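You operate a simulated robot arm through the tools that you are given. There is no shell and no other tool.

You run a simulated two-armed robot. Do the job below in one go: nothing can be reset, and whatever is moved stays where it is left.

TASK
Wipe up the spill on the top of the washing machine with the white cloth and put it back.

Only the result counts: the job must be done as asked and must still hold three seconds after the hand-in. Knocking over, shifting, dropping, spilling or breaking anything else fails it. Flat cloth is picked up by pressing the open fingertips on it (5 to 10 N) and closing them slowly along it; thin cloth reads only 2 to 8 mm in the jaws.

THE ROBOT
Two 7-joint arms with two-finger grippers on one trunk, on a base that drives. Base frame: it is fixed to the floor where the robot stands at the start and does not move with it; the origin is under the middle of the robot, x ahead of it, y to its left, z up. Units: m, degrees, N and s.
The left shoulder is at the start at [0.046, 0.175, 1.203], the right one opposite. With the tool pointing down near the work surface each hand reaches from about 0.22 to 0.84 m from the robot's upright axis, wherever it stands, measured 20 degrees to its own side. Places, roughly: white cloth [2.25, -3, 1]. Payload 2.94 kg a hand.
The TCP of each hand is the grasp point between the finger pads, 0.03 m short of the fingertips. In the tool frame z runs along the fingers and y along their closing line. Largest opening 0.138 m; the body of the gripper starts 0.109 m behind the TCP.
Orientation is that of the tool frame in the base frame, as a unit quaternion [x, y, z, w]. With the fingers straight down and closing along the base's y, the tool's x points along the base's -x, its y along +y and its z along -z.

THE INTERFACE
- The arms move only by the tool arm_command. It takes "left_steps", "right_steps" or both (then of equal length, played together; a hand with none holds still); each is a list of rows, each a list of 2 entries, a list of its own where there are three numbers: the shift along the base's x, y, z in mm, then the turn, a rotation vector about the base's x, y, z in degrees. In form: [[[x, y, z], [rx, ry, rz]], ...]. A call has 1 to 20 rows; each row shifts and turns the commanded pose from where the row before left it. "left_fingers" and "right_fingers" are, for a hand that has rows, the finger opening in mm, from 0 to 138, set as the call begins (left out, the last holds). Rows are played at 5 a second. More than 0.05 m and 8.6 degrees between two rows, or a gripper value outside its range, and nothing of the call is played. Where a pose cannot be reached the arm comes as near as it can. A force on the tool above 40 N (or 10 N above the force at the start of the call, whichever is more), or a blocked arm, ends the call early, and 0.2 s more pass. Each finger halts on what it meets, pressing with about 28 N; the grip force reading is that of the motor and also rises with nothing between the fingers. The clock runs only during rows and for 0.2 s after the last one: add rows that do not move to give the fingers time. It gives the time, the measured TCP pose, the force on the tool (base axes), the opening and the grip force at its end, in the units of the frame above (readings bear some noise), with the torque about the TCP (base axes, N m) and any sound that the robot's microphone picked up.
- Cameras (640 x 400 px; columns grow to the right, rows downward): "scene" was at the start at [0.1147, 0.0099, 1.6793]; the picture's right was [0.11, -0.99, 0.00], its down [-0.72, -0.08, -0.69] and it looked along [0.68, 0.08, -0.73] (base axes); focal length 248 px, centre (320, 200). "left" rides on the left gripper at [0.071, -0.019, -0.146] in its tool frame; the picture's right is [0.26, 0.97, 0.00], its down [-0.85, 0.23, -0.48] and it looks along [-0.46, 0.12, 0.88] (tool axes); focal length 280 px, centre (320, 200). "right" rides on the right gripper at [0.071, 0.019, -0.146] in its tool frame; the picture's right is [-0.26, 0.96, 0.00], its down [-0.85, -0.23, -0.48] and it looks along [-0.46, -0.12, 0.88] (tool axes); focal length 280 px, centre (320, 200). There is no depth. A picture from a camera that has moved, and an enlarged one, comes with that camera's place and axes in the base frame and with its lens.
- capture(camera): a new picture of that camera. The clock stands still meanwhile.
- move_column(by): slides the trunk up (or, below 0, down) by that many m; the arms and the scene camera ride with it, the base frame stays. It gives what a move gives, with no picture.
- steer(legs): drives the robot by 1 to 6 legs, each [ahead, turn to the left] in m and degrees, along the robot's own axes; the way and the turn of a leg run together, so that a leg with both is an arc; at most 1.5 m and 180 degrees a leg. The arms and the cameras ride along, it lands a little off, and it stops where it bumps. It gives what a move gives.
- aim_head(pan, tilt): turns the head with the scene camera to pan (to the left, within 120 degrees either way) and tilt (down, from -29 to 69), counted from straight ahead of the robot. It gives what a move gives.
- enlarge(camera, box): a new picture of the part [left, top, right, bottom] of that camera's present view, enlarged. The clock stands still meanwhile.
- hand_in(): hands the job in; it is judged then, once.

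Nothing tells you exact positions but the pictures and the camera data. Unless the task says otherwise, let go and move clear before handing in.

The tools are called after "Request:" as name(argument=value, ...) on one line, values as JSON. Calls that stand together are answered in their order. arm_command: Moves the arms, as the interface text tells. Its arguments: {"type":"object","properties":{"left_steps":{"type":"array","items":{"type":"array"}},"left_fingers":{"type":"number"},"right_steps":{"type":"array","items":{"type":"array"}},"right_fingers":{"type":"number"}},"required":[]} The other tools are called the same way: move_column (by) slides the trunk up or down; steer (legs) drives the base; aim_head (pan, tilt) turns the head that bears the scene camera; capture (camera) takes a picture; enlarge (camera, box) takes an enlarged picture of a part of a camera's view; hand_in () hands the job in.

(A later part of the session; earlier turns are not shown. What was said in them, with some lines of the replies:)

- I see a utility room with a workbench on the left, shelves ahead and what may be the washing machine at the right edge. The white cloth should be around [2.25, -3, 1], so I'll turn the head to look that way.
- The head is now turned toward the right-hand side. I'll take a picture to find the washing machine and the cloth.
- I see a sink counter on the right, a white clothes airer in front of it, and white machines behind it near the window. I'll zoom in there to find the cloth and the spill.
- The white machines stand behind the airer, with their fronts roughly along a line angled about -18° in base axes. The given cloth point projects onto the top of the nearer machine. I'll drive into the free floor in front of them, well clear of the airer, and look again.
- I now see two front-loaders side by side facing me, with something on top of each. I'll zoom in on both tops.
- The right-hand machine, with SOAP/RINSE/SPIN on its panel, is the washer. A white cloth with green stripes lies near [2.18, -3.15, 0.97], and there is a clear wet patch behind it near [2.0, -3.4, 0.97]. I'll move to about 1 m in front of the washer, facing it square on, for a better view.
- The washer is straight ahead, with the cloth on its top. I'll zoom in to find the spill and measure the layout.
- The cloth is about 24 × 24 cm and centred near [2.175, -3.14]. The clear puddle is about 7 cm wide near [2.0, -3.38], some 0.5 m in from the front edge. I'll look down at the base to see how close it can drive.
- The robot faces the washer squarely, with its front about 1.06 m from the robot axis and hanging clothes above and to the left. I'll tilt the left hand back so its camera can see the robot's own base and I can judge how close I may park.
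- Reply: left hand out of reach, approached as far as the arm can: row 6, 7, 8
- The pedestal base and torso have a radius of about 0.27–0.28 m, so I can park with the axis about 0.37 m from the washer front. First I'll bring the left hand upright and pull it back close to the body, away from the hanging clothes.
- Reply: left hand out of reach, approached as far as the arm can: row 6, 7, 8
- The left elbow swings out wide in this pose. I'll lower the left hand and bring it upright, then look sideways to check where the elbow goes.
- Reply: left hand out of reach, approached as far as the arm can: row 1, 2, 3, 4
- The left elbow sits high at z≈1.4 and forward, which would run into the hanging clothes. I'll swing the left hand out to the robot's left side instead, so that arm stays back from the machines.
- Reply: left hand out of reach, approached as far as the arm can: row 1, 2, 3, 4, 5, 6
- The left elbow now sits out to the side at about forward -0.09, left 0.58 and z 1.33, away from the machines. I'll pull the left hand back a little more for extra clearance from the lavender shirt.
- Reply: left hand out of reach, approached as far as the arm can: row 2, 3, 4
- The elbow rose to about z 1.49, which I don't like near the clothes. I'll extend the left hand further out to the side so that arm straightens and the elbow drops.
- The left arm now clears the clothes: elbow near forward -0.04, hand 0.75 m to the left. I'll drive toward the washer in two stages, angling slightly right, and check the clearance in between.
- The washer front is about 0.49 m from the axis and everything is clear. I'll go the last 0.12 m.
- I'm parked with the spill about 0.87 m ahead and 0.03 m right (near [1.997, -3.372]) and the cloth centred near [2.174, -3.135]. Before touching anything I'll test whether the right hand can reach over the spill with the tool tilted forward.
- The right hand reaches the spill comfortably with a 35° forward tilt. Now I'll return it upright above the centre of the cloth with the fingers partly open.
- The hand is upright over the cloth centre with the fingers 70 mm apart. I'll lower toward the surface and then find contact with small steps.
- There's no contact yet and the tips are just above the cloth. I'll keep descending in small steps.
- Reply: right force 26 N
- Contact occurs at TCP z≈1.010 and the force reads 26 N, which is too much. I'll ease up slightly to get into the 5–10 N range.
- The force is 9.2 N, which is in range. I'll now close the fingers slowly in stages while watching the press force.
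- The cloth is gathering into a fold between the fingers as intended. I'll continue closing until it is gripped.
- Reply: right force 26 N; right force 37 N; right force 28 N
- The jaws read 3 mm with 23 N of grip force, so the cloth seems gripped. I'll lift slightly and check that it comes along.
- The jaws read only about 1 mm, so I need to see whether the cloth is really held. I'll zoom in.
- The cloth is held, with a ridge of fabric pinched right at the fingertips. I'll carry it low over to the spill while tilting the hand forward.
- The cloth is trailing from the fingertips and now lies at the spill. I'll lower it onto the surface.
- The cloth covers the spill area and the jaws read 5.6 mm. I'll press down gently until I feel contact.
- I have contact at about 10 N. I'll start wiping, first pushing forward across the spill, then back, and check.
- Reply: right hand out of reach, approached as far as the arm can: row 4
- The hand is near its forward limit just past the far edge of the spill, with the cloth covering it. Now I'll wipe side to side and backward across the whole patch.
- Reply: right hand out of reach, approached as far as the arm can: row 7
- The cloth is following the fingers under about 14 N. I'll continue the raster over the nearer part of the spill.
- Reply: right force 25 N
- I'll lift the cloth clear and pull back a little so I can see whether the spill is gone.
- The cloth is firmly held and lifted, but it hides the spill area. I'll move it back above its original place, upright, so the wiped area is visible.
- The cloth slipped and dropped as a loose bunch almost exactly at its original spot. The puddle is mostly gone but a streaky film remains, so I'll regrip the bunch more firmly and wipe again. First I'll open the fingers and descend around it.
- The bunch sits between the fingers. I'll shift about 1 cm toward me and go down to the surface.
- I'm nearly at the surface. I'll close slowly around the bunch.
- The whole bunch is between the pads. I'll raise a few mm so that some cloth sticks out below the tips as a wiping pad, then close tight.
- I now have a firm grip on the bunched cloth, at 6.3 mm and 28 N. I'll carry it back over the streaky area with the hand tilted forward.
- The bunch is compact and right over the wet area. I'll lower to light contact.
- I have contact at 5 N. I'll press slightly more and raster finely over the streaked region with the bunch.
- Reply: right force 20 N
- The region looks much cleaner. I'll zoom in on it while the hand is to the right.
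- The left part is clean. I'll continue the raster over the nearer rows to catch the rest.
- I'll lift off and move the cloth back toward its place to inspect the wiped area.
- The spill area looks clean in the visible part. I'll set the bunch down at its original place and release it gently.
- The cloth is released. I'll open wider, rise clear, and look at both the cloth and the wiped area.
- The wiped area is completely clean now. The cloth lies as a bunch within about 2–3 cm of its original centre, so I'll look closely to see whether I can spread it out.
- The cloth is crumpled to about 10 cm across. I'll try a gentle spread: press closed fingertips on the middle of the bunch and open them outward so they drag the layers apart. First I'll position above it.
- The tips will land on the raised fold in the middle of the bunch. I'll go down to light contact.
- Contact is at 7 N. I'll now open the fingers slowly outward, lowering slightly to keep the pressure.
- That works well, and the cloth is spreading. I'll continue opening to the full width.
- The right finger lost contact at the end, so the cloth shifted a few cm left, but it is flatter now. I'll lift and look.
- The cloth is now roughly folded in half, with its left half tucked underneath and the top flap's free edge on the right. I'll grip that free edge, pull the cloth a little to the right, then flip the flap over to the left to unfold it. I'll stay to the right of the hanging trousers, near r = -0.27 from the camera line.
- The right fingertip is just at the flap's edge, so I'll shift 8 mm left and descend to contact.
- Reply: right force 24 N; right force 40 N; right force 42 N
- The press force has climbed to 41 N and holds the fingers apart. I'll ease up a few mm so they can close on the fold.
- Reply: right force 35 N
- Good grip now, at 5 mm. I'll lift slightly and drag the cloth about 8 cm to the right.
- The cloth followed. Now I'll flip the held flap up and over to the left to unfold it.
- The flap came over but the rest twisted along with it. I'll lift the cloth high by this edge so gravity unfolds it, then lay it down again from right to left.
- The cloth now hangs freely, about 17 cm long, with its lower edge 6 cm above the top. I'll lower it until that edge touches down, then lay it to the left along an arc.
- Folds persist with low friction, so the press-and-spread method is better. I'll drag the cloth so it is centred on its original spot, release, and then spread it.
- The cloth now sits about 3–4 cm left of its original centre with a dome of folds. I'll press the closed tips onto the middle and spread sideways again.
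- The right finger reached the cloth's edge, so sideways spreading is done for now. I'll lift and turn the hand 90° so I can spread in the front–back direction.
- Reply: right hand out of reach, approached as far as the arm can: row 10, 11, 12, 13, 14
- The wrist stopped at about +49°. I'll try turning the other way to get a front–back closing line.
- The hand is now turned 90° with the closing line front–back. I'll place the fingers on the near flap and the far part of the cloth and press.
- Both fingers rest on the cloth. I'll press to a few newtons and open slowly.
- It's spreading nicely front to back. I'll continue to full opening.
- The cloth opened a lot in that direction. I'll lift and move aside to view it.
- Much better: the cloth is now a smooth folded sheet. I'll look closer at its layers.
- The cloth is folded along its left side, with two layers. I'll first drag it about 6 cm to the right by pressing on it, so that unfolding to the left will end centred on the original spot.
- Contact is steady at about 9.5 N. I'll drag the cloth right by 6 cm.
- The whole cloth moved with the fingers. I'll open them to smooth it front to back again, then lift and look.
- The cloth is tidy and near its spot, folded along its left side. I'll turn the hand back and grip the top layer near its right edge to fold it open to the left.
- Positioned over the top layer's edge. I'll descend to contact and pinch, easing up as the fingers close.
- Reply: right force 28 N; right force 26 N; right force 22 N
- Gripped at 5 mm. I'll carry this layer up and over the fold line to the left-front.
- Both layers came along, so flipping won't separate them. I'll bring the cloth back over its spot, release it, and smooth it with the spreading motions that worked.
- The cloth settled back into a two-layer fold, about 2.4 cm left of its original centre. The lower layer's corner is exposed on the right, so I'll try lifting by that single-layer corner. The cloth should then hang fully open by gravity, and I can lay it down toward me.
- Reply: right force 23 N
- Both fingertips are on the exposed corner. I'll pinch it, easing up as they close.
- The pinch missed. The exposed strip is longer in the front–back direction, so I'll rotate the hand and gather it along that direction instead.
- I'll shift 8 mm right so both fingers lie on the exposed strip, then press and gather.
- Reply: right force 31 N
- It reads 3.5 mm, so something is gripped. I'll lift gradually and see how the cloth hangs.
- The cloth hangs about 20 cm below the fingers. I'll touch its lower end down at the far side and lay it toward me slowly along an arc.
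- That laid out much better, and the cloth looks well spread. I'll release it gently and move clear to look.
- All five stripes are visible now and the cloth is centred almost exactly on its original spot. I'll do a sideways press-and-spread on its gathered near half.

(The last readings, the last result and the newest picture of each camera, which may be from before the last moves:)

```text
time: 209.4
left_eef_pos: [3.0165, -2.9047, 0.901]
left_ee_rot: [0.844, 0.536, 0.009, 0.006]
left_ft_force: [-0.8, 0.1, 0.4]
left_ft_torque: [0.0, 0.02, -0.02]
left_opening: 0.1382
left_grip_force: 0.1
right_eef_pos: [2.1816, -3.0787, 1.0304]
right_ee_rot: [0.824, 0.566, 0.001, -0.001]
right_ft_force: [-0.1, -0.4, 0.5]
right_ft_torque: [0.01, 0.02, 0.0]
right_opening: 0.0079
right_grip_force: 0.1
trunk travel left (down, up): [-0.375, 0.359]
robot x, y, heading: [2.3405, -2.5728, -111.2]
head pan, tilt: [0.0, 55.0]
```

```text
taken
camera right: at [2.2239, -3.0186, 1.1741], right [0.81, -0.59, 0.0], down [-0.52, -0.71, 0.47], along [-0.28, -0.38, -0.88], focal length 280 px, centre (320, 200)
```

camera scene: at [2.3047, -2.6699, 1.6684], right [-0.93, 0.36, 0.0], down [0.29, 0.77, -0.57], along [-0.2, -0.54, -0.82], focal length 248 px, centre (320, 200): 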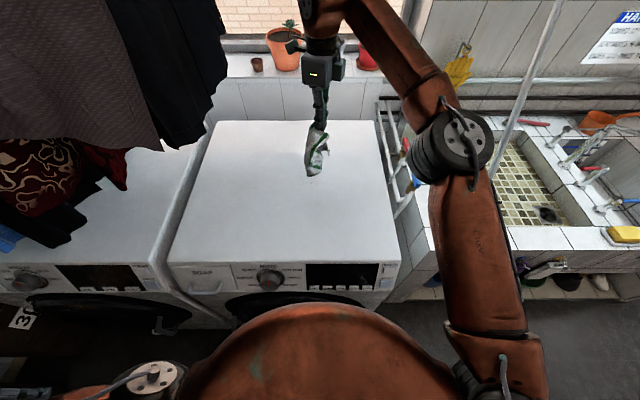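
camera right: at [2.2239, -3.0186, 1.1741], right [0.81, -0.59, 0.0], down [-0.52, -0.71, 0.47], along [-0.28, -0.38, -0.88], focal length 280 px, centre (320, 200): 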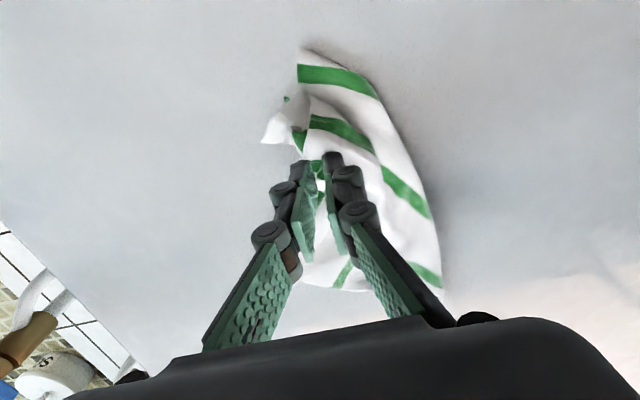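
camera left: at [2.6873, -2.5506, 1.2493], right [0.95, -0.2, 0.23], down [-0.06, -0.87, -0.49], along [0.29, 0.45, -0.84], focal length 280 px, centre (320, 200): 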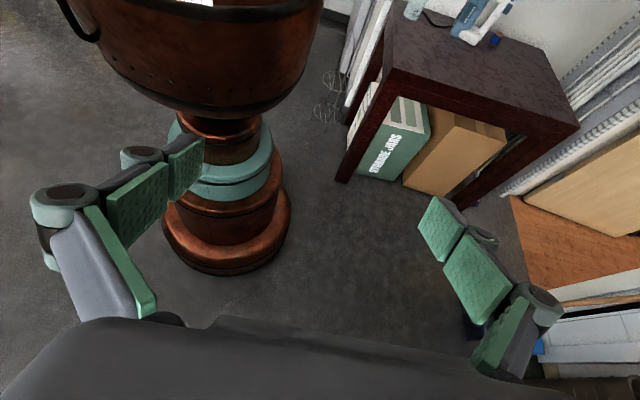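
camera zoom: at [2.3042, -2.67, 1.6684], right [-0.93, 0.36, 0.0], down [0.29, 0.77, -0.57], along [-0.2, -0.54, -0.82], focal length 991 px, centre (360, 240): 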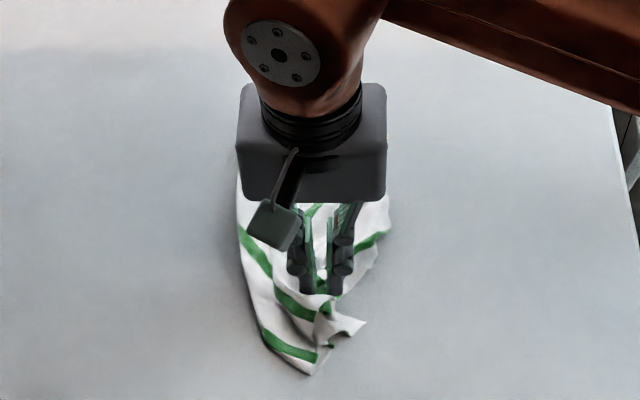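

Request:
arm_command(right_steps=[[[2.9, 7.5, -5], [0, 0, 0]], [[0, 0, -4], [0, 0, 0]], [[0, 0, -3], [0, 0, 0]], [[0, 0, -2], [0, 0, 0]], [[0, 0, 0], [0, 0, 0]]])

```text
time: 210.6
left_eef_pos: [3.0151, -2.9041, 0.9015]
left_ee_rot: [0.844, 0.536, 0.008, 0.006]
left_ft_force: [-1.3, 0.5, -1.0]
left_ft_torque: [0.01, 0.0, 0.01]
left_opening: 0.1381
left_grip_force: 0.0
right_eef_pos: [2.1846, -3.0715, 1.0148]
right_ee_rot: [0.825, 0.566, 0.0, 0.001]
right_ft_force: [0.3, -1.1, 9.1]
right_ft_torque: [0.05, 0.0, 0.0]
right_opening: 0.0072
right_grip_force: 0.0
trunk travel left (down, up): [-0.375, 0.359]
robot x, y, heading: [2.3456, -2.5705, -111.1]
head pan, tilt: [0.0, 55.0]
```

Request:
arm_command(right_steps=[[[0, 0, -0.8], [0, 0, 0]], [[0, 0, -0.7], [0, 0, 0]], [[0, 0, -0.5], [0, 0, 0]]], right_fingers=40)

Request:
arm_command(right_steps=[[[0, 0, -1.2], [0, 0, 0]], [[0, 0, -1], [0, 0, 0]], [[0, 0, -0.5], [0, 0, 0]]], right_fingers=75)

Request:
enlarge(camera="scene", box=[250, 140, 370, 240])

Request:
capture(camera="right")

```text
time: 211.4
left_eef_pos: [3.0155, -2.9034, 0.9002]
left_ee_rot: [0.844, 0.536, 0.009, 0.006]
left_ft_force: [-0.1, 0.5, 0.5]
left_ft_torque: [0.01, 0.0, 0.01]
left_opening: 0.1379
left_grip_force: 0.1
right_eef_pos: [2.1839, -3.0705, 1.0141]
right_ee_rot: [0.825, 0.566, 0.0, 0.0]
right_ft_force: [0.1, 0.4, 5.5]
right_ft_torque: [-0.03, 0.03, 0.01]
right_opening: 0.0427
right_grip_force: 0.8
trunk travel left (down, up): [-0.375, 0.359]
robot x, y, heading: [2.3442, -2.5707, -110.9]
head pan, tilt: [0.0, 55.0]
```

```text
time: 212.2
left_eef_pos: [3.0155, -2.9037, 0.9005]
left_ee_rot: [0.844, 0.536, 0.008, 0.006]
left_ft_force: [0.1, 0.2, -0.3]
left_ft_torque: [0.0, 0.0, -0.02]
left_opening: 0.1377
left_grip_force: 0.0
right_eef_pos: [2.1854, -3.0697, 1.0112]
right_ee_rot: [0.825, 0.566, -0.001, 0.0]
right_ft_force: [-0.8, 0.0, 3.6]
right_ft_torque: [-0.07, -0.09, 0.02]
right_opening: 0.0771
right_grip_force: 0.3
trunk travel left (down, up): [-0.375, 0.359]
robot x, y, heading: [2.3407, -2.5693, -110.8]
head pan, tilt: [0.0, 55.0]
```

```text
4.00 times, centred on (310, 190) of scene
camera zoom: at [2.3041, -2.6698, 1.6684], right [-0.93, 0.36, 0.0], down [0.29, 0.77, -0.57], along [-0.2, -0.54, -0.82], focal length 991 px, centre (360, 240)
```

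zoom: 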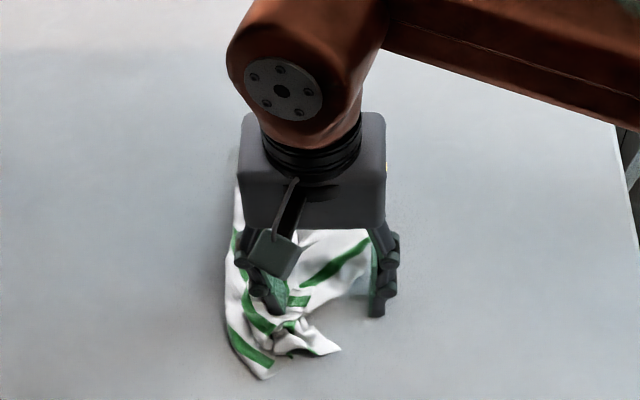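

```text
taken
camera right: at [2.2271, -3.0104, 1.1559], right [0.81, -0.59, 0.0], down [-0.52, -0.71, 0.48], along [-0.28, -0.38, -0.88], focal length 280 px, centre (320, 200)
```

right: 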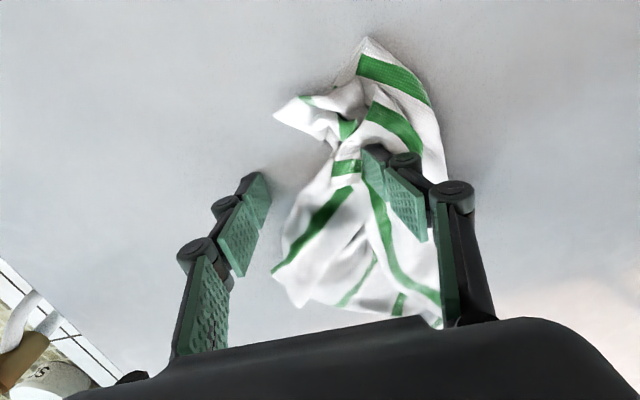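

The right finger has slipped off the edge again, so I'll stop here, lift and look.

Request:
arm_command(right_steps=[[[0, 0, 10], [0, 0, 0]], [[0, 0, 20], [0, 0, 0]], [[0, 0, 30], [0, 0, 0]], [[-18, 7, 30], [0, 0, 0]], [[-37, 14.4, 20], [0, 0, 0]], [[-37, 14.4, 0], [0, 0, 0]], [[-37, 14.4, 0], [0, 0, 0]], [[-37, 14.4, 0], [0, 0, 0]], [[0, 0, 0], [0, 0, 0]]])

Request:
enlarge(camera="scene", box=[250, 140, 370, 240])

```text
time: 214.2
left_eef_pos: [3.0165, -2.9043, 0.8993]
left_ee_rot: [0.844, 0.536, 0.009, 0.006]
left_ft_force: [-0.3, 0.2, -1.0]
left_ft_torque: [0.05, 0.01, 0.02]
left_opening: 0.1381
left_grip_force: 0.0
right_eef_pos: [2.0181, -3.0084, 1.1235]
right_ee_rot: [0.824, 0.566, -0.001, 0.0]
right_ft_force: [1.2, -0.9, 0.0]
right_ft_torque: [0.0, 0.0, -0.03]
right_opening: 0.075
right_grip_force: 0.0
trunk travel left (down, up): [-0.375, 0.359]
robot x, y, heading: [2.3416, -2.5692, -111.0]
head pan, tilt: [0.0, 55.0]
```

```text
4.00 times, centred on (310, 190) of scene
camera zoom: at [2.3053, -2.6707, 1.6683], right [-0.93, 0.36, 0.0], down [0.29, 0.77, -0.57], along [-0.2, -0.54, -0.82], focal length 991 px, centre (360, 240)
```

zoom: 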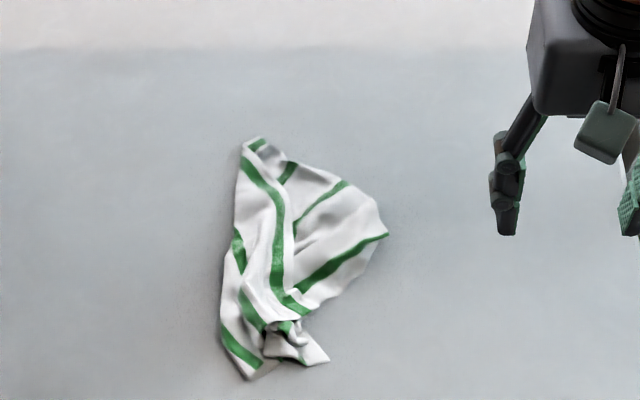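

The cloth is spread over about 15 × 22 cm and centred on its spot. I'll do one more sideways spread in the middle, keeping both fingers on the cloth.

Request:
arm_command(right_steps=[[[29.4, -21.1, 0], [0, 0, 0]], [[29.4, -21.1, 0], [0, 0, 0]], [[29.4, -21.1, 0], [0, 0, 0]], [[29.4, -21.1, 0], [0, 0, 0]], [[29.4, -21.1, 0], [0, 0, 0]], [[29.4, -21.1, 0], [0, 0, 0]], [[0, 0, -25], [0, 0, 0]], [[0, 0, -25], [0, 0, 0]], [[0, 0, -20], [0, 0, 0]], [[0, 0, -15], [0, 0, 0]], [[0, 0, -10], [0, 0, 0]], [[0, 0, -6], [0, 0, 0]], [[0, 0, -4], [0, 0, 0]], [[0, 0, 0], [0, 0, 0]]], right_fingers=10)

Request:
enlarge(camera="scene", box=[250, 140, 370, 240])

```text
time: 217.2
left_eef_pos: [3.0151, -2.905, 0.8999]
left_ee_rot: [0.844, 0.536, 0.008, 0.006]
left_ft_force: [0.4, -0.1, 0.1]
left_ft_torque: [0.0, -0.02, 0.01]
left_opening: 0.138
left_grip_force: 0.0
right_eef_pos: [2.1934, -3.1332, 1.0184]
right_ee_rot: [0.825, 0.566, 0.001, -0.001]
right_ft_force: [-0.2, -0.2, -0.4]
right_ft_torque: [0.03, 0.02, -0.02]
right_opening: 0.0098
right_grip_force: 0.1
trunk travel left (down, up): [-0.375, 0.359]
robot x, y, heading: [2.3424, -2.571, -111.0]
head pan, tilt: [0.0, 55.0]
```

```text
4.00 times, centred on (310, 190) of scene
camera zoom: at [2.3041, -2.67, 1.6683], right [-0.93, 0.36, 0.0], down [0.29, 0.77, -0.57], along [-0.2, -0.54, -0.82], focal length 991 px, centre (360, 240)
```

zoom: 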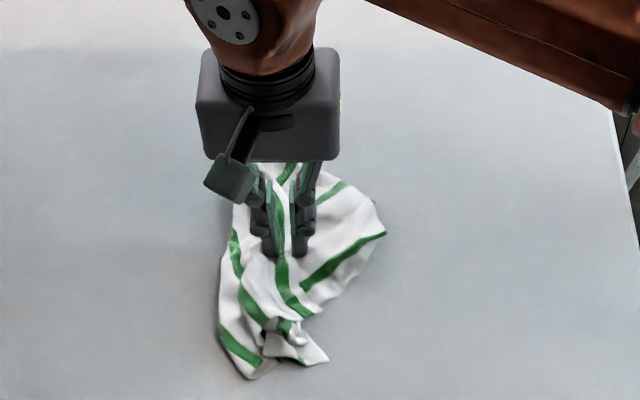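

Request:
arm_command(right_steps=[[[0, 0, -2.5], [0, 0, 0]], [[0, 0, -2], [0, 0, 0]], [[0, 0, 0], [0, 0, 0]]])

Request:
arm_command(right_steps=[[[0, 0, -0.8], [0, 0, 0]], [[0, 0, -0.7], [0, 0, 0]], [[0, 0, -0.5], [0, 0, 0]]], right_fingers=40)

Request:
arm_command(right_steps=[[[0, 0, -1.2], [0, 0, 0]], [[0, 0, -1], [0, 0, 0]], [[0, 0, -0.5], [0, 0, 0]]], right_fingers=72)

Request:
enlarge(camera="scene", box=[250, 140, 370, 240])

Request:
capture(camera="right")

```text
time: 218.0
left_eef_pos: [3.0155, -2.905, 0.9012]
left_ee_rot: [0.844, 0.536, 0.008, 0.006]
left_ft_force: [-0.5, 0.1, 0.0]
left_ft_torque: [-0.01, 0.02, 0.0]
left_opening: 0.1379
left_grip_force: 0.2
right_eef_pos: [2.194, -3.132, 1.0143]
right_ee_rot: [0.825, 0.566, 0.001, 0.002]
right_ft_force: [-3.2, -1.3, 19.4]
right_ft_torque: [0.05, 0.07, -0.01]
right_opening: 0.0091
right_grip_force: 0.0
trunk travel left (down, up): [-0.375, 0.359]
robot x, y, heading: [2.3403, -2.5711, -111.0]
head pan, tilt: [0.0, 55.0]
```

```text
time: 218.8
left_eef_pos: [3.0157, -2.9037, 0.9015]
left_ee_rot: [0.844, 0.536, 0.008, 0.006]
left_ft_force: [0.4, -0.4, 0.6]
left_ft_torque: [-0.01, 0.03, 0.02]
left_opening: 0.1378
left_grip_force: 0.1
right_eef_pos: [2.1956, -3.1321, 1.0089]
right_ee_rot: [0.824, 0.566, 0.0, 0.001]
right_ft_force: [0.7, 0.5, 10.4]
right_ft_torque: [0.16, -0.05, 0.01]
right_opening: 0.0426
right_grip_force: 0.0
trunk travel left (down, up): [-0.375, 0.359]
robot x, y, heading: [2.343, -2.5712, -110.9]
head pan, tilt: [0.0, 55.0]
```

```text
time: 219.6
left_eef_pos: [3.0158, -2.9045, 0.8999]
left_ee_rot: [0.845, 0.535, 0.008, 0.007]
left_ft_force: [-1.6, -0.2, 0.0]
left_ft_torque: [0.02, -0.01, -0.03]
left_opening: 0.1379
left_grip_force: 0.1
right_eef_pos: [2.1946, -3.1327, 1.0075]
right_ee_rot: [0.825, 0.565, 0.0, 0.0]
right_ft_force: [0.4, 0.7, 11.0]
right_ft_torque: [0.06, -0.07, 0.01]
right_opening: 0.0696
right_grip_force: 3.2
trunk travel left (down, up): [-0.375, 0.359]
robot x, y, heading: [2.3446, -2.5719, -110.5]
head pan, tilt: [0.0, 55.0]
```

```text
4.00 times, centred on (310, 190) of scene
camera zoom: at [2.3044, -2.6694, 1.6685], right [-0.93, 0.36, 0.0], down [0.29, 0.77, -0.57], along [-0.2, -0.54, -0.82], focal length 991 px, centre (360, 240)
```

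zoom: 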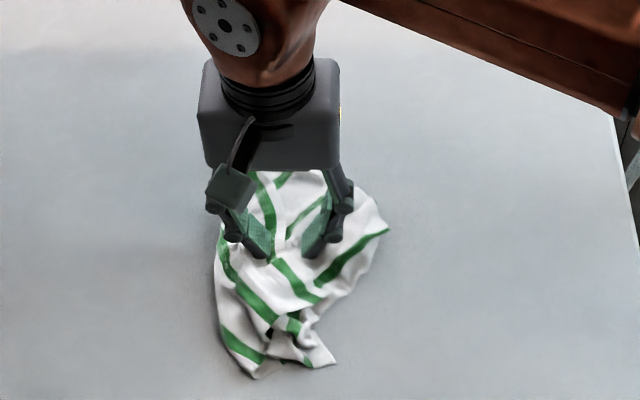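

```text
taken
camera right: at [2.2371, -3.0724, 1.1514], right [0.81, -0.59, 0.0], down [-0.52, -0.71, 0.48], along [-0.28, -0.38, -0.88], focal length 280 px, centre (320, 200)
```

right: 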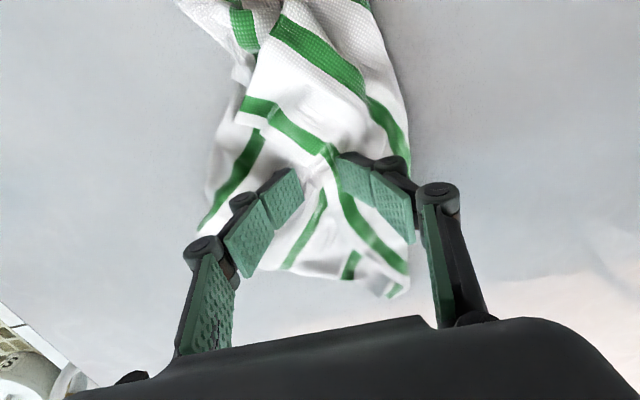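

Both fingers are on the cloth and it's widening. I'll continue a bit further.

Request:
arm_command(right_steps=[[[0, 0, -0.8], [0, 0, 0]], [[0, 0, -0.8], [0, 0, 0]], [[0, 0, -0.4], [0, 0, 0]]], right_fingers=100)

Request:
arm_command(right_steps=[[[0, 0, 10], [0, 0, 0]], [[0, 0, 20], [0, 0, 0]], [[0, 0, 30], [0, 0, 0]], [[-18, 7, 30], [0, 0, 0]], [[-37, 14.4, 20], [0, 0, 0]], [[-37, 14.4, 0], [0, 0, 0]], [[-37, 14.4, 0], [0, 0, 0]], [[-37, 14.4, 0], [0, 0, 0]], [[0, 0, 0], [0, 0, 0]]])

Request:
enlarge(camera="scene", box=[250, 140, 370, 240])

```text
time: 220.4
left_eef_pos: [3.0146, -2.903, 0.9003]
left_ee_rot: [0.845, 0.535, 0.008, 0.006]
left_ft_force: [-0.6, 0.1, -0.1]
left_ft_torque: [-0.03, 0.01, -0.02]
left_opening: 0.1382
left_grip_force: 0.1
right_eef_pos: [2.1951, -3.1324, 1.0051]
right_ee_rot: [0.824, 0.566, 0.0, 0.0]
right_ft_force: [0.2, -1.3, 6.3]
right_ft_torque: [-0.06, -0.11, 0.02]
right_opening: 0.1034
right_grip_force: 2.9
trunk travel left (down, up): [-0.375, 0.359]
robot x, y, heading: [2.3398, -2.5703, -110.7]
head pan, tilt: [0.0, 55.0]
```

```text
time: 222.4
left_eef_pos: [3.0162, -2.9035, 0.8999]
left_ee_rot: [0.844, 0.537, 0.008, 0.007]
left_ft_force: [0.4, 0.8, -0.3]
left_ft_torque: [-0.04, 0.0, 0.01]
left_opening: 0.1378
left_grip_force: 0.1
right_eef_pos: [2.0309, -3.072, 1.1148]
right_ee_rot: [0.824, 0.566, 0.0, -0.001]
right_ft_force: [0.4, 0.2, 0.5]
right_ft_torque: [-0.02, 0.05, 0.0]
right_opening: 0.1004
right_grip_force: 0.1
trunk travel left (down, up): [-0.375, 0.359]
robot x, y, heading: [2.34, -2.5665, -110.9]
head pan, tilt: [0.0, 55.0]
```

```text
4.00 times, centred on (310, 190) of scene
camera zoom: at [2.3055, -2.6707, 1.6683], right [-0.93, 0.36, 0.0], down [0.29, 0.77, -0.57], along [-0.21, -0.54, -0.82], focal length 991 px, centre (360, 240)
```

zoom: 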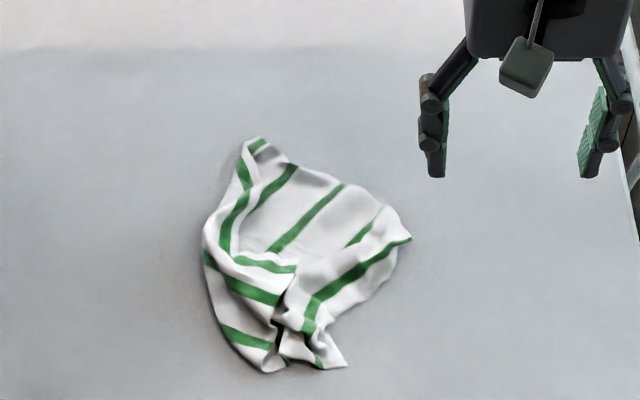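

The cloth now covers about 18 × 22 cm. I'll do one last spread on the near half where it is still gathered.

Request:
arm_command(right_steps=[[[36.8, -1.6, 0], [0, 0, 0]], [[36.8, -1.6, 0], [0, 0, 0]], [[36.8, -1.6, 0], [0, 0, 0]], [[36.8, -1.6, 0], [0, 0, 0]], [[36.8, -1.6, 0], [0, 0, 0]], [[0, 0, -25], [0, 0, 0]], [[0, 0, -25], [0, 0, 0]], [[0, 0, -20], [0, 0, 0]], [[0, 0, -12], [0, 0, 0]], [[0, 0, -8], [0, 0, 0]], [[0, 0, -5], [0, 0, 0]], [[0, 0, 0], [0, 0, 0]]], right_fingers=10)

Request:
enlarge(camera="scene", box=[250, 140, 370, 240])

```text
time: 225.0
left_eef_pos: [3.0153, -2.9055, 0.9002]
left_ee_rot: [0.845, 0.535, 0.009, 0.006]
left_ft_force: [-0.5, -0.4, -0.6]
left_ft_torque: [-0.01, 0.01, 0.01]
left_opening: 0.138
left_grip_force: 0.0
right_eef_pos: [2.2131, -3.0776, 1.0188]
right_ee_rot: [0.825, 0.565, 0.0, 0.0]
right_ft_force: [0.0, 0.1, 0.5]
right_ft_torque: [0.0, 0.02, -0.02]
right_opening: 0.0101
right_grip_force: 0.0
trunk travel left (down, up): [-0.375, 0.359]
robot x, y, heading: [2.3396, -2.5702, -110.9]
head pan, tilt: [0.0, 55.0]
```

```text
4.00 times, centred on (310, 190) of scene
camera zoom: at [2.3044, -2.6701, 1.6684], right [-0.93, 0.36, 0.0], down [0.29, 0.77, -0.57], along [-0.2, -0.54, -0.82], focal length 991 px, centre (360, 240)
```

zoom: 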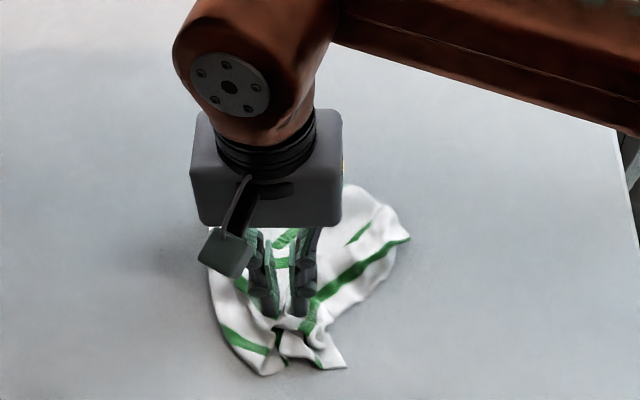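

Request:
arm_command(right_steps=[[[0, 0, -2.5], [0, 0, 0]], [[0, 0, -1.8], [0, 0, 0]], [[0, 0, 0], [0, 0, 0]]])

Request:
arm_command(right_steps=[[[0, 0, -0.8], [0, 0, 0]], [[0, 0, -0.7], [0, 0, 0]], [[0, 0, -0.5], [0, 0, 0]]], right_fingers=40)

Request:
arm_command(right_steps=[[[0, 0, -1.2], [0, 0, 0]], [[0, 0, -1], [0, 0, 0]], [[0, 0, -0.5], [0, 0, 0]]], right_fingers=72)

Request:
enlarge(camera="scene", box=[250, 140, 370, 240])

Request:
capture(camera="right")

```text
time: 225.8
left_eef_pos: [3.0157, -2.9047, 0.9006]
left_ee_rot: [0.844, 0.536, 0.009, 0.006]
left_ft_force: [-0.1, 1.0, -0.5]
left_ft_torque: [0.02, -0.01, 0.01]
left_opening: 0.1383
left_grip_force: 0.1
right_eef_pos: [2.2131, -3.0768, 1.0154]
right_ee_rot: [0.824, 0.566, 0.001, 0.0]
right_ft_force: [-0.2, -0.2, 1.1]
right_ft_torque: [0.0, -0.01, 0.02]
right_opening: 0.0102
right_grip_force: 0.1
trunk travel left (down, up): [-0.375, 0.359]
robot x, y, heading: [2.3424, -2.572, -110.9]
head pan, tilt: [0.0, 55.0]
```

```text
time: 226.6
left_eef_pos: [3.0157, -2.9053, 0.9006]
left_ee_rot: [0.844, 0.536, 0.008, 0.006]
left_ft_force: [-0.3, 0.7, -0.1]
left_ft_torque: [0.01, -0.01, 0.03]
left_opening: 0.1382
left_grip_force: 0.0
right_eef_pos: [2.2133, -3.077, 1.0159]
right_ee_rot: [0.824, 0.566, 0.0, 0.0]
right_ft_force: [0.3, 1.0, 9.5]
right_ft_torque: [0.05, -0.08, 0.02]
right_opening: 0.0406
right_grip_force: 1.5
trunk travel left (down, up): [-0.375, 0.359]
robot x, y, heading: [2.3394, -2.5713, -110.9]
head pan, tilt: [0.0, 55.0]
```

```text
time: 227.4
left_eef_pos: [3.015, -2.9049, 0.9014]
left_ee_rot: [0.844, 0.536, 0.008, 0.007]
left_ft_force: [-0.4, -0.5, 0.0]
left_ft_torque: [0.01, -0.01, -0.01]
left_opening: 0.138
left_grip_force: 0.0
right_eef_pos: [2.2129, -3.0769, 1.0116]
right_ee_rot: [0.824, 0.566, -0.001, 0.0]
right_ft_force: [0.8, 0.5, 4.0]
right_ft_torque: [0.01, 0.01, -0.01]
right_opening: 0.0745
right_grip_force: 0.1
trunk travel left (down, up): [-0.375, 0.359]
robot x, y, heading: [2.3423, -2.5725, -111.0]
head pan, tilt: [0.0, 55.0]
```

```text
4.00 times, centred on (310, 190) of scene
camera zoom: at [2.3043, -2.6695, 1.6684], right [-0.93, 0.36, 0.0], down [0.29, 0.77, -0.57], along [-0.2, -0.54, -0.82], focal length 991 px, centre (360, 240)
```

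zoom: 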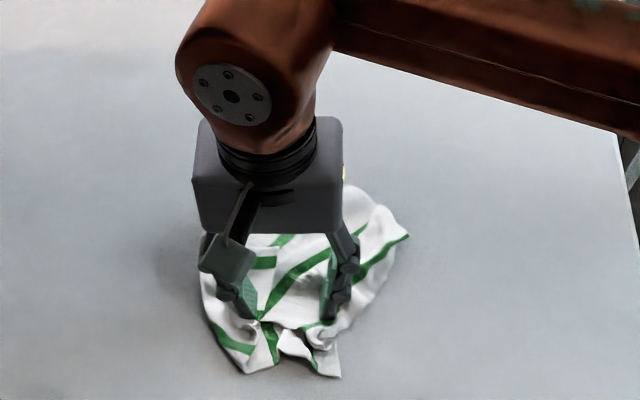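

```text
taken
camera right: at [2.2551, -3.0168, 1.156], right [0.81, -0.59, 0.0], down [-0.52, -0.71, 0.48], along [-0.28, -0.38, -0.88], focal length 280 px, centre (320, 200)
```

right: 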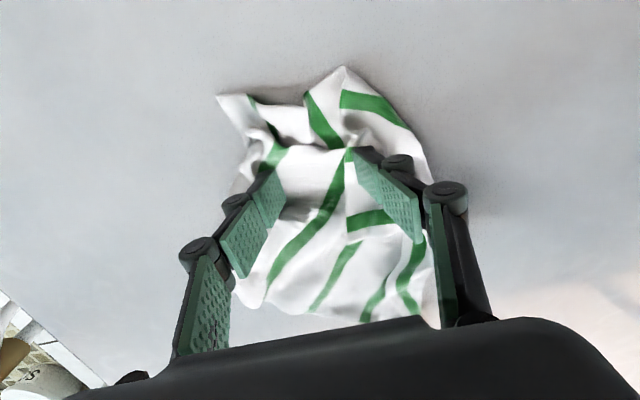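

The near half is opening nicely. I'll open a bit more, then lift away and check.

Request:
arm_command(right_steps=[[[0, 0, -1.2], [0, 0, 0]], [[0, 0, -1], [0, 0, 0]], [[0, 0, -0.5], [0, 0, 0]]], right_fingers=100)

Request:
arm_command(right_steps=[[[0, 0, 10], [0, 0, 0]], [[0, 0, 20], [0, 0, 0]], [[0, 0, 30], [0, 0, 0]], [[-18, 7, 30], [0, 0, 0]], [[-37, 14.4, 20], [0, 0, 0]], [[-37, 14.4, 0], [0, 0, 0]], [[-37, 14.4, 0], [0, 0, 0]], [[-37, 14.4, 0], [0, 0, 0]], [[0, 0, 0], [0, 0, 0]]])

Request:
enlarge(camera="scene", box=[250, 140, 370, 240])

Request:
capture(camera="scene")

```text
time: 228.2
left_eef_pos: [3.015, -2.9052, 0.9004]
left_ee_rot: [0.844, 0.536, 0.008, 0.007]
left_ft_force: [0.1, 0.7, 0.4]
left_ft_torque: [-0.01, 0.02, 0.0]
left_opening: 0.1379
left_grip_force: 0.1
right_eef_pos: [2.2124, -3.077, 1.009]
right_ee_rot: [0.825, 0.566, -0.001, 0.001]
right_ft_force: [0.0, -0.3, 2.8]
right_ft_torque: [-0.02, 0.0, 0.0]
right_opening: 0.1008
right_grip_force: 0.6
trunk travel left (down, up): [-0.375, 0.359]
robot x, y, heading: [2.3417, -2.5718, -111.1]
head pan, tilt: [0.0, 55.0]
```

```text
time: 230.2
left_eef_pos: [3.015, -2.9053, 0.9003]
left_ee_rot: [0.844, 0.536, 0.009, 0.007]
left_ft_force: [-0.5, -0.7, -0.8]
left_ft_torque: [-0.02, 0.05, -0.02]
left_opening: 0.1381
left_grip_force: 0.0
right_eef_pos: [2.0481, -3.0126, 1.1169]
right_ee_rot: [0.825, 0.565, 0.0, 0.0]
right_ft_force: [-0.8, 0.1, 0.1]
right_ft_torque: [-0.01, 0.02, 0.02]
right_opening: 0.1001
right_grip_force: 0.1
trunk travel left (down, up): [-0.375, 0.359]
robot x, y, heading: [2.3392, -2.5723, -111.0]
head pan, tilt: [0.0, 55.0]
```

```text
4.00 times, centred on (310, 190) of scene
camera zoom: at [2.3053, -2.6706, 1.6683], right [-0.93, 0.36, 0.0], down [0.29, 0.77, -0.57], along [-0.2, -0.54, -0.82], focal length 991 px, centre (360, 240)
```

zoom: 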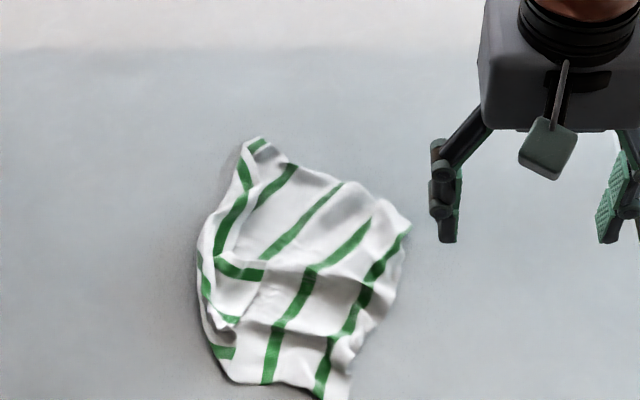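

```text
taken
camera scene: at [2.3053, -2.6706, 1.6683], right [-0.93, 0.36, 0.0], down [0.29, 0.77, -0.57], along [-0.2, -0.54, -0.82], focal length 248 px, centre (320, 200)
```

scene: 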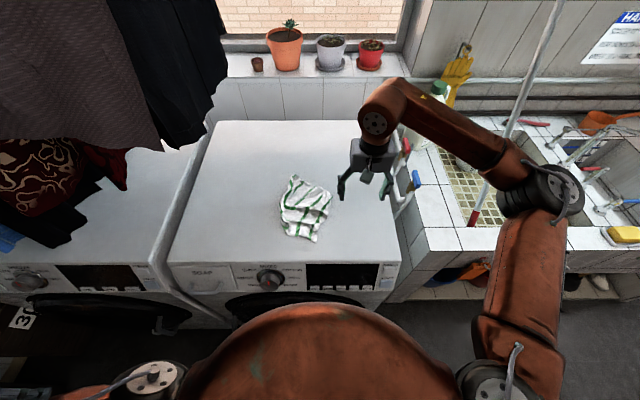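

The cloth is now nearly flat, all stripes visible, within about 2 cm of its original position. I'll double-check the wiped area and the surroundings before finishing.

Request:
enlarge(camera="scene", box=[290, 115, 370, 165])

Request:
enlarge(camera="scene", box=[200, 110, 400, 260])

Request:
capture(camera="right")

```text
8.00 times, centred on (330, 140) of scene
camera zoom: at [2.3053, -2.6706, 1.6683], right [-0.93, 0.36, 0.0], down [0.29, 0.77, -0.57], along [-0.2, -0.54, -0.82], focal length 1982 px, centre (240, 680)
```

zoom: 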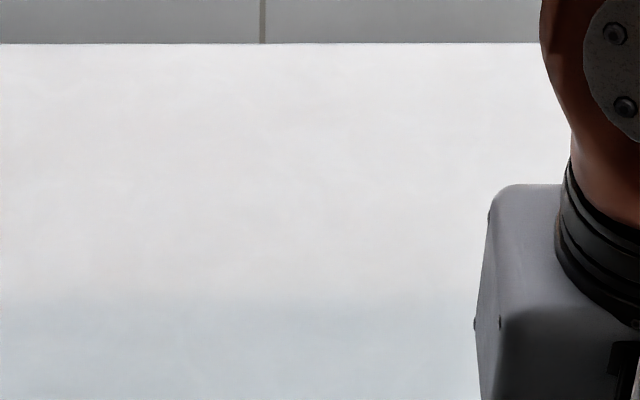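

```text
2.67 times, centred on (300, 185) of scene
camera zoom: at [2.3053, -2.6706, 1.6683], right [-0.93, 0.36, 0.0], down [0.29, 0.77, -0.57], along [-0.2, -0.54, -0.82], focal length 661 px, centre (373, 240)
```

zoom: 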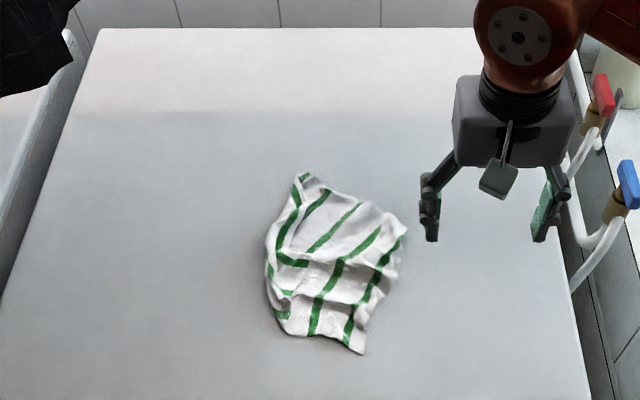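

```text
taken
camera right: at [2.0906, -2.9532, 1.2616], right [0.81, -0.59, 0.0], down [-0.52, -0.71, 0.48], along [-0.28, -0.38, -0.88], focal length 280 px, centre (320, 200)
```

right: 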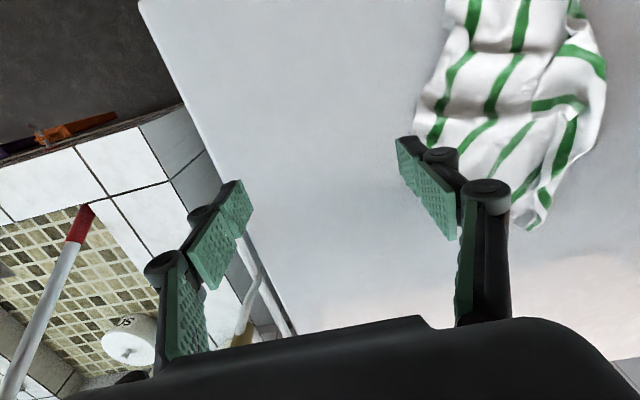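

The washer top is clean, the cloth lies back in its place, and nothing else has moved. I'll raise the hand well clear before handing in.

Request:
arm_command(right_steps=[[[0, 0, 25], [0, 0, 0]], [[0, 0, 25], [0, 0, 0]], [[-10, 6, 25], [0, 0, 0]], [[-10, 6, 20], [0, 0, 0]], [[0, 0, 0], [0, 0, 0]], [[0, 0, 0], [0, 0, 0]]])

Request:
capture(camera="scene")

```text
time: 231.6
left_eef_pos: [3.0157, -2.9044, 0.9011]
left_ee_rot: [0.844, 0.536, 0.008, 0.006]
left_ft_force: [0.6, 0.2, -0.9]
left_ft_torque: [-0.01, 0.02, -0.03]
left_opening: 0.1379
left_grip_force: 0.0
right_eef_pos: [2.0289, -2.9997, 1.2154]
right_ee_rot: [0.824, 0.566, 0.0, 0.0]
right_ft_force: [0.3, 0.3, 1.1]
right_ft_torque: [0.03, 0.01, -0.01]
right_opening: 0.1001
right_grip_force: 0.0
trunk travel left (down, up): [-0.375, 0.359]
robot x, y, heading: [2.3391, -2.573, -110.9]
head pan, tilt: [0.0, 55.0]
```

```text
taken
camera scene: at [2.3041, -2.6696, 1.6684], right [-0.93, 0.36, 0.0], down [0.29, 0.77, -0.57], along [-0.2, -0.54, -0.82], focal length 248 px, centre (320, 200)
```

scene: 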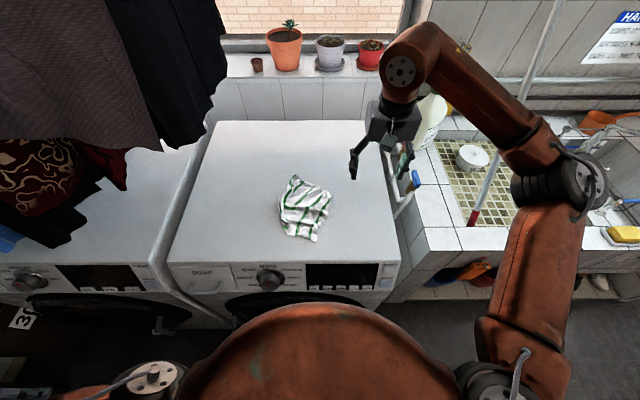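

The spill is gone, the cloth lies spread at its original place on the washer, and the hand is empty and clear. I'm handing the job in.

Request:
hand_in()

```text
The job is handed in.
```

The spill on top of the washing machine is wiped up, and the white cloth is back where it was. I handed the job in but haven't seen the judged result.

- **Spill:** it took two passes. The first left a streaky film; after the second the wiped area looked clean in the final pictures.
- **Cloth:** it slipped from the fingers once and crumpled, so I set it down again and spread it out. It now lies nearly flat, a little wrinkled, with its centre about 2 cm from the original spot.
- **Everything else:** I saw no sign that anything else was touched or moved. The right hand is empty and clear of the cloth, and the robot is still parked in front of the washer.
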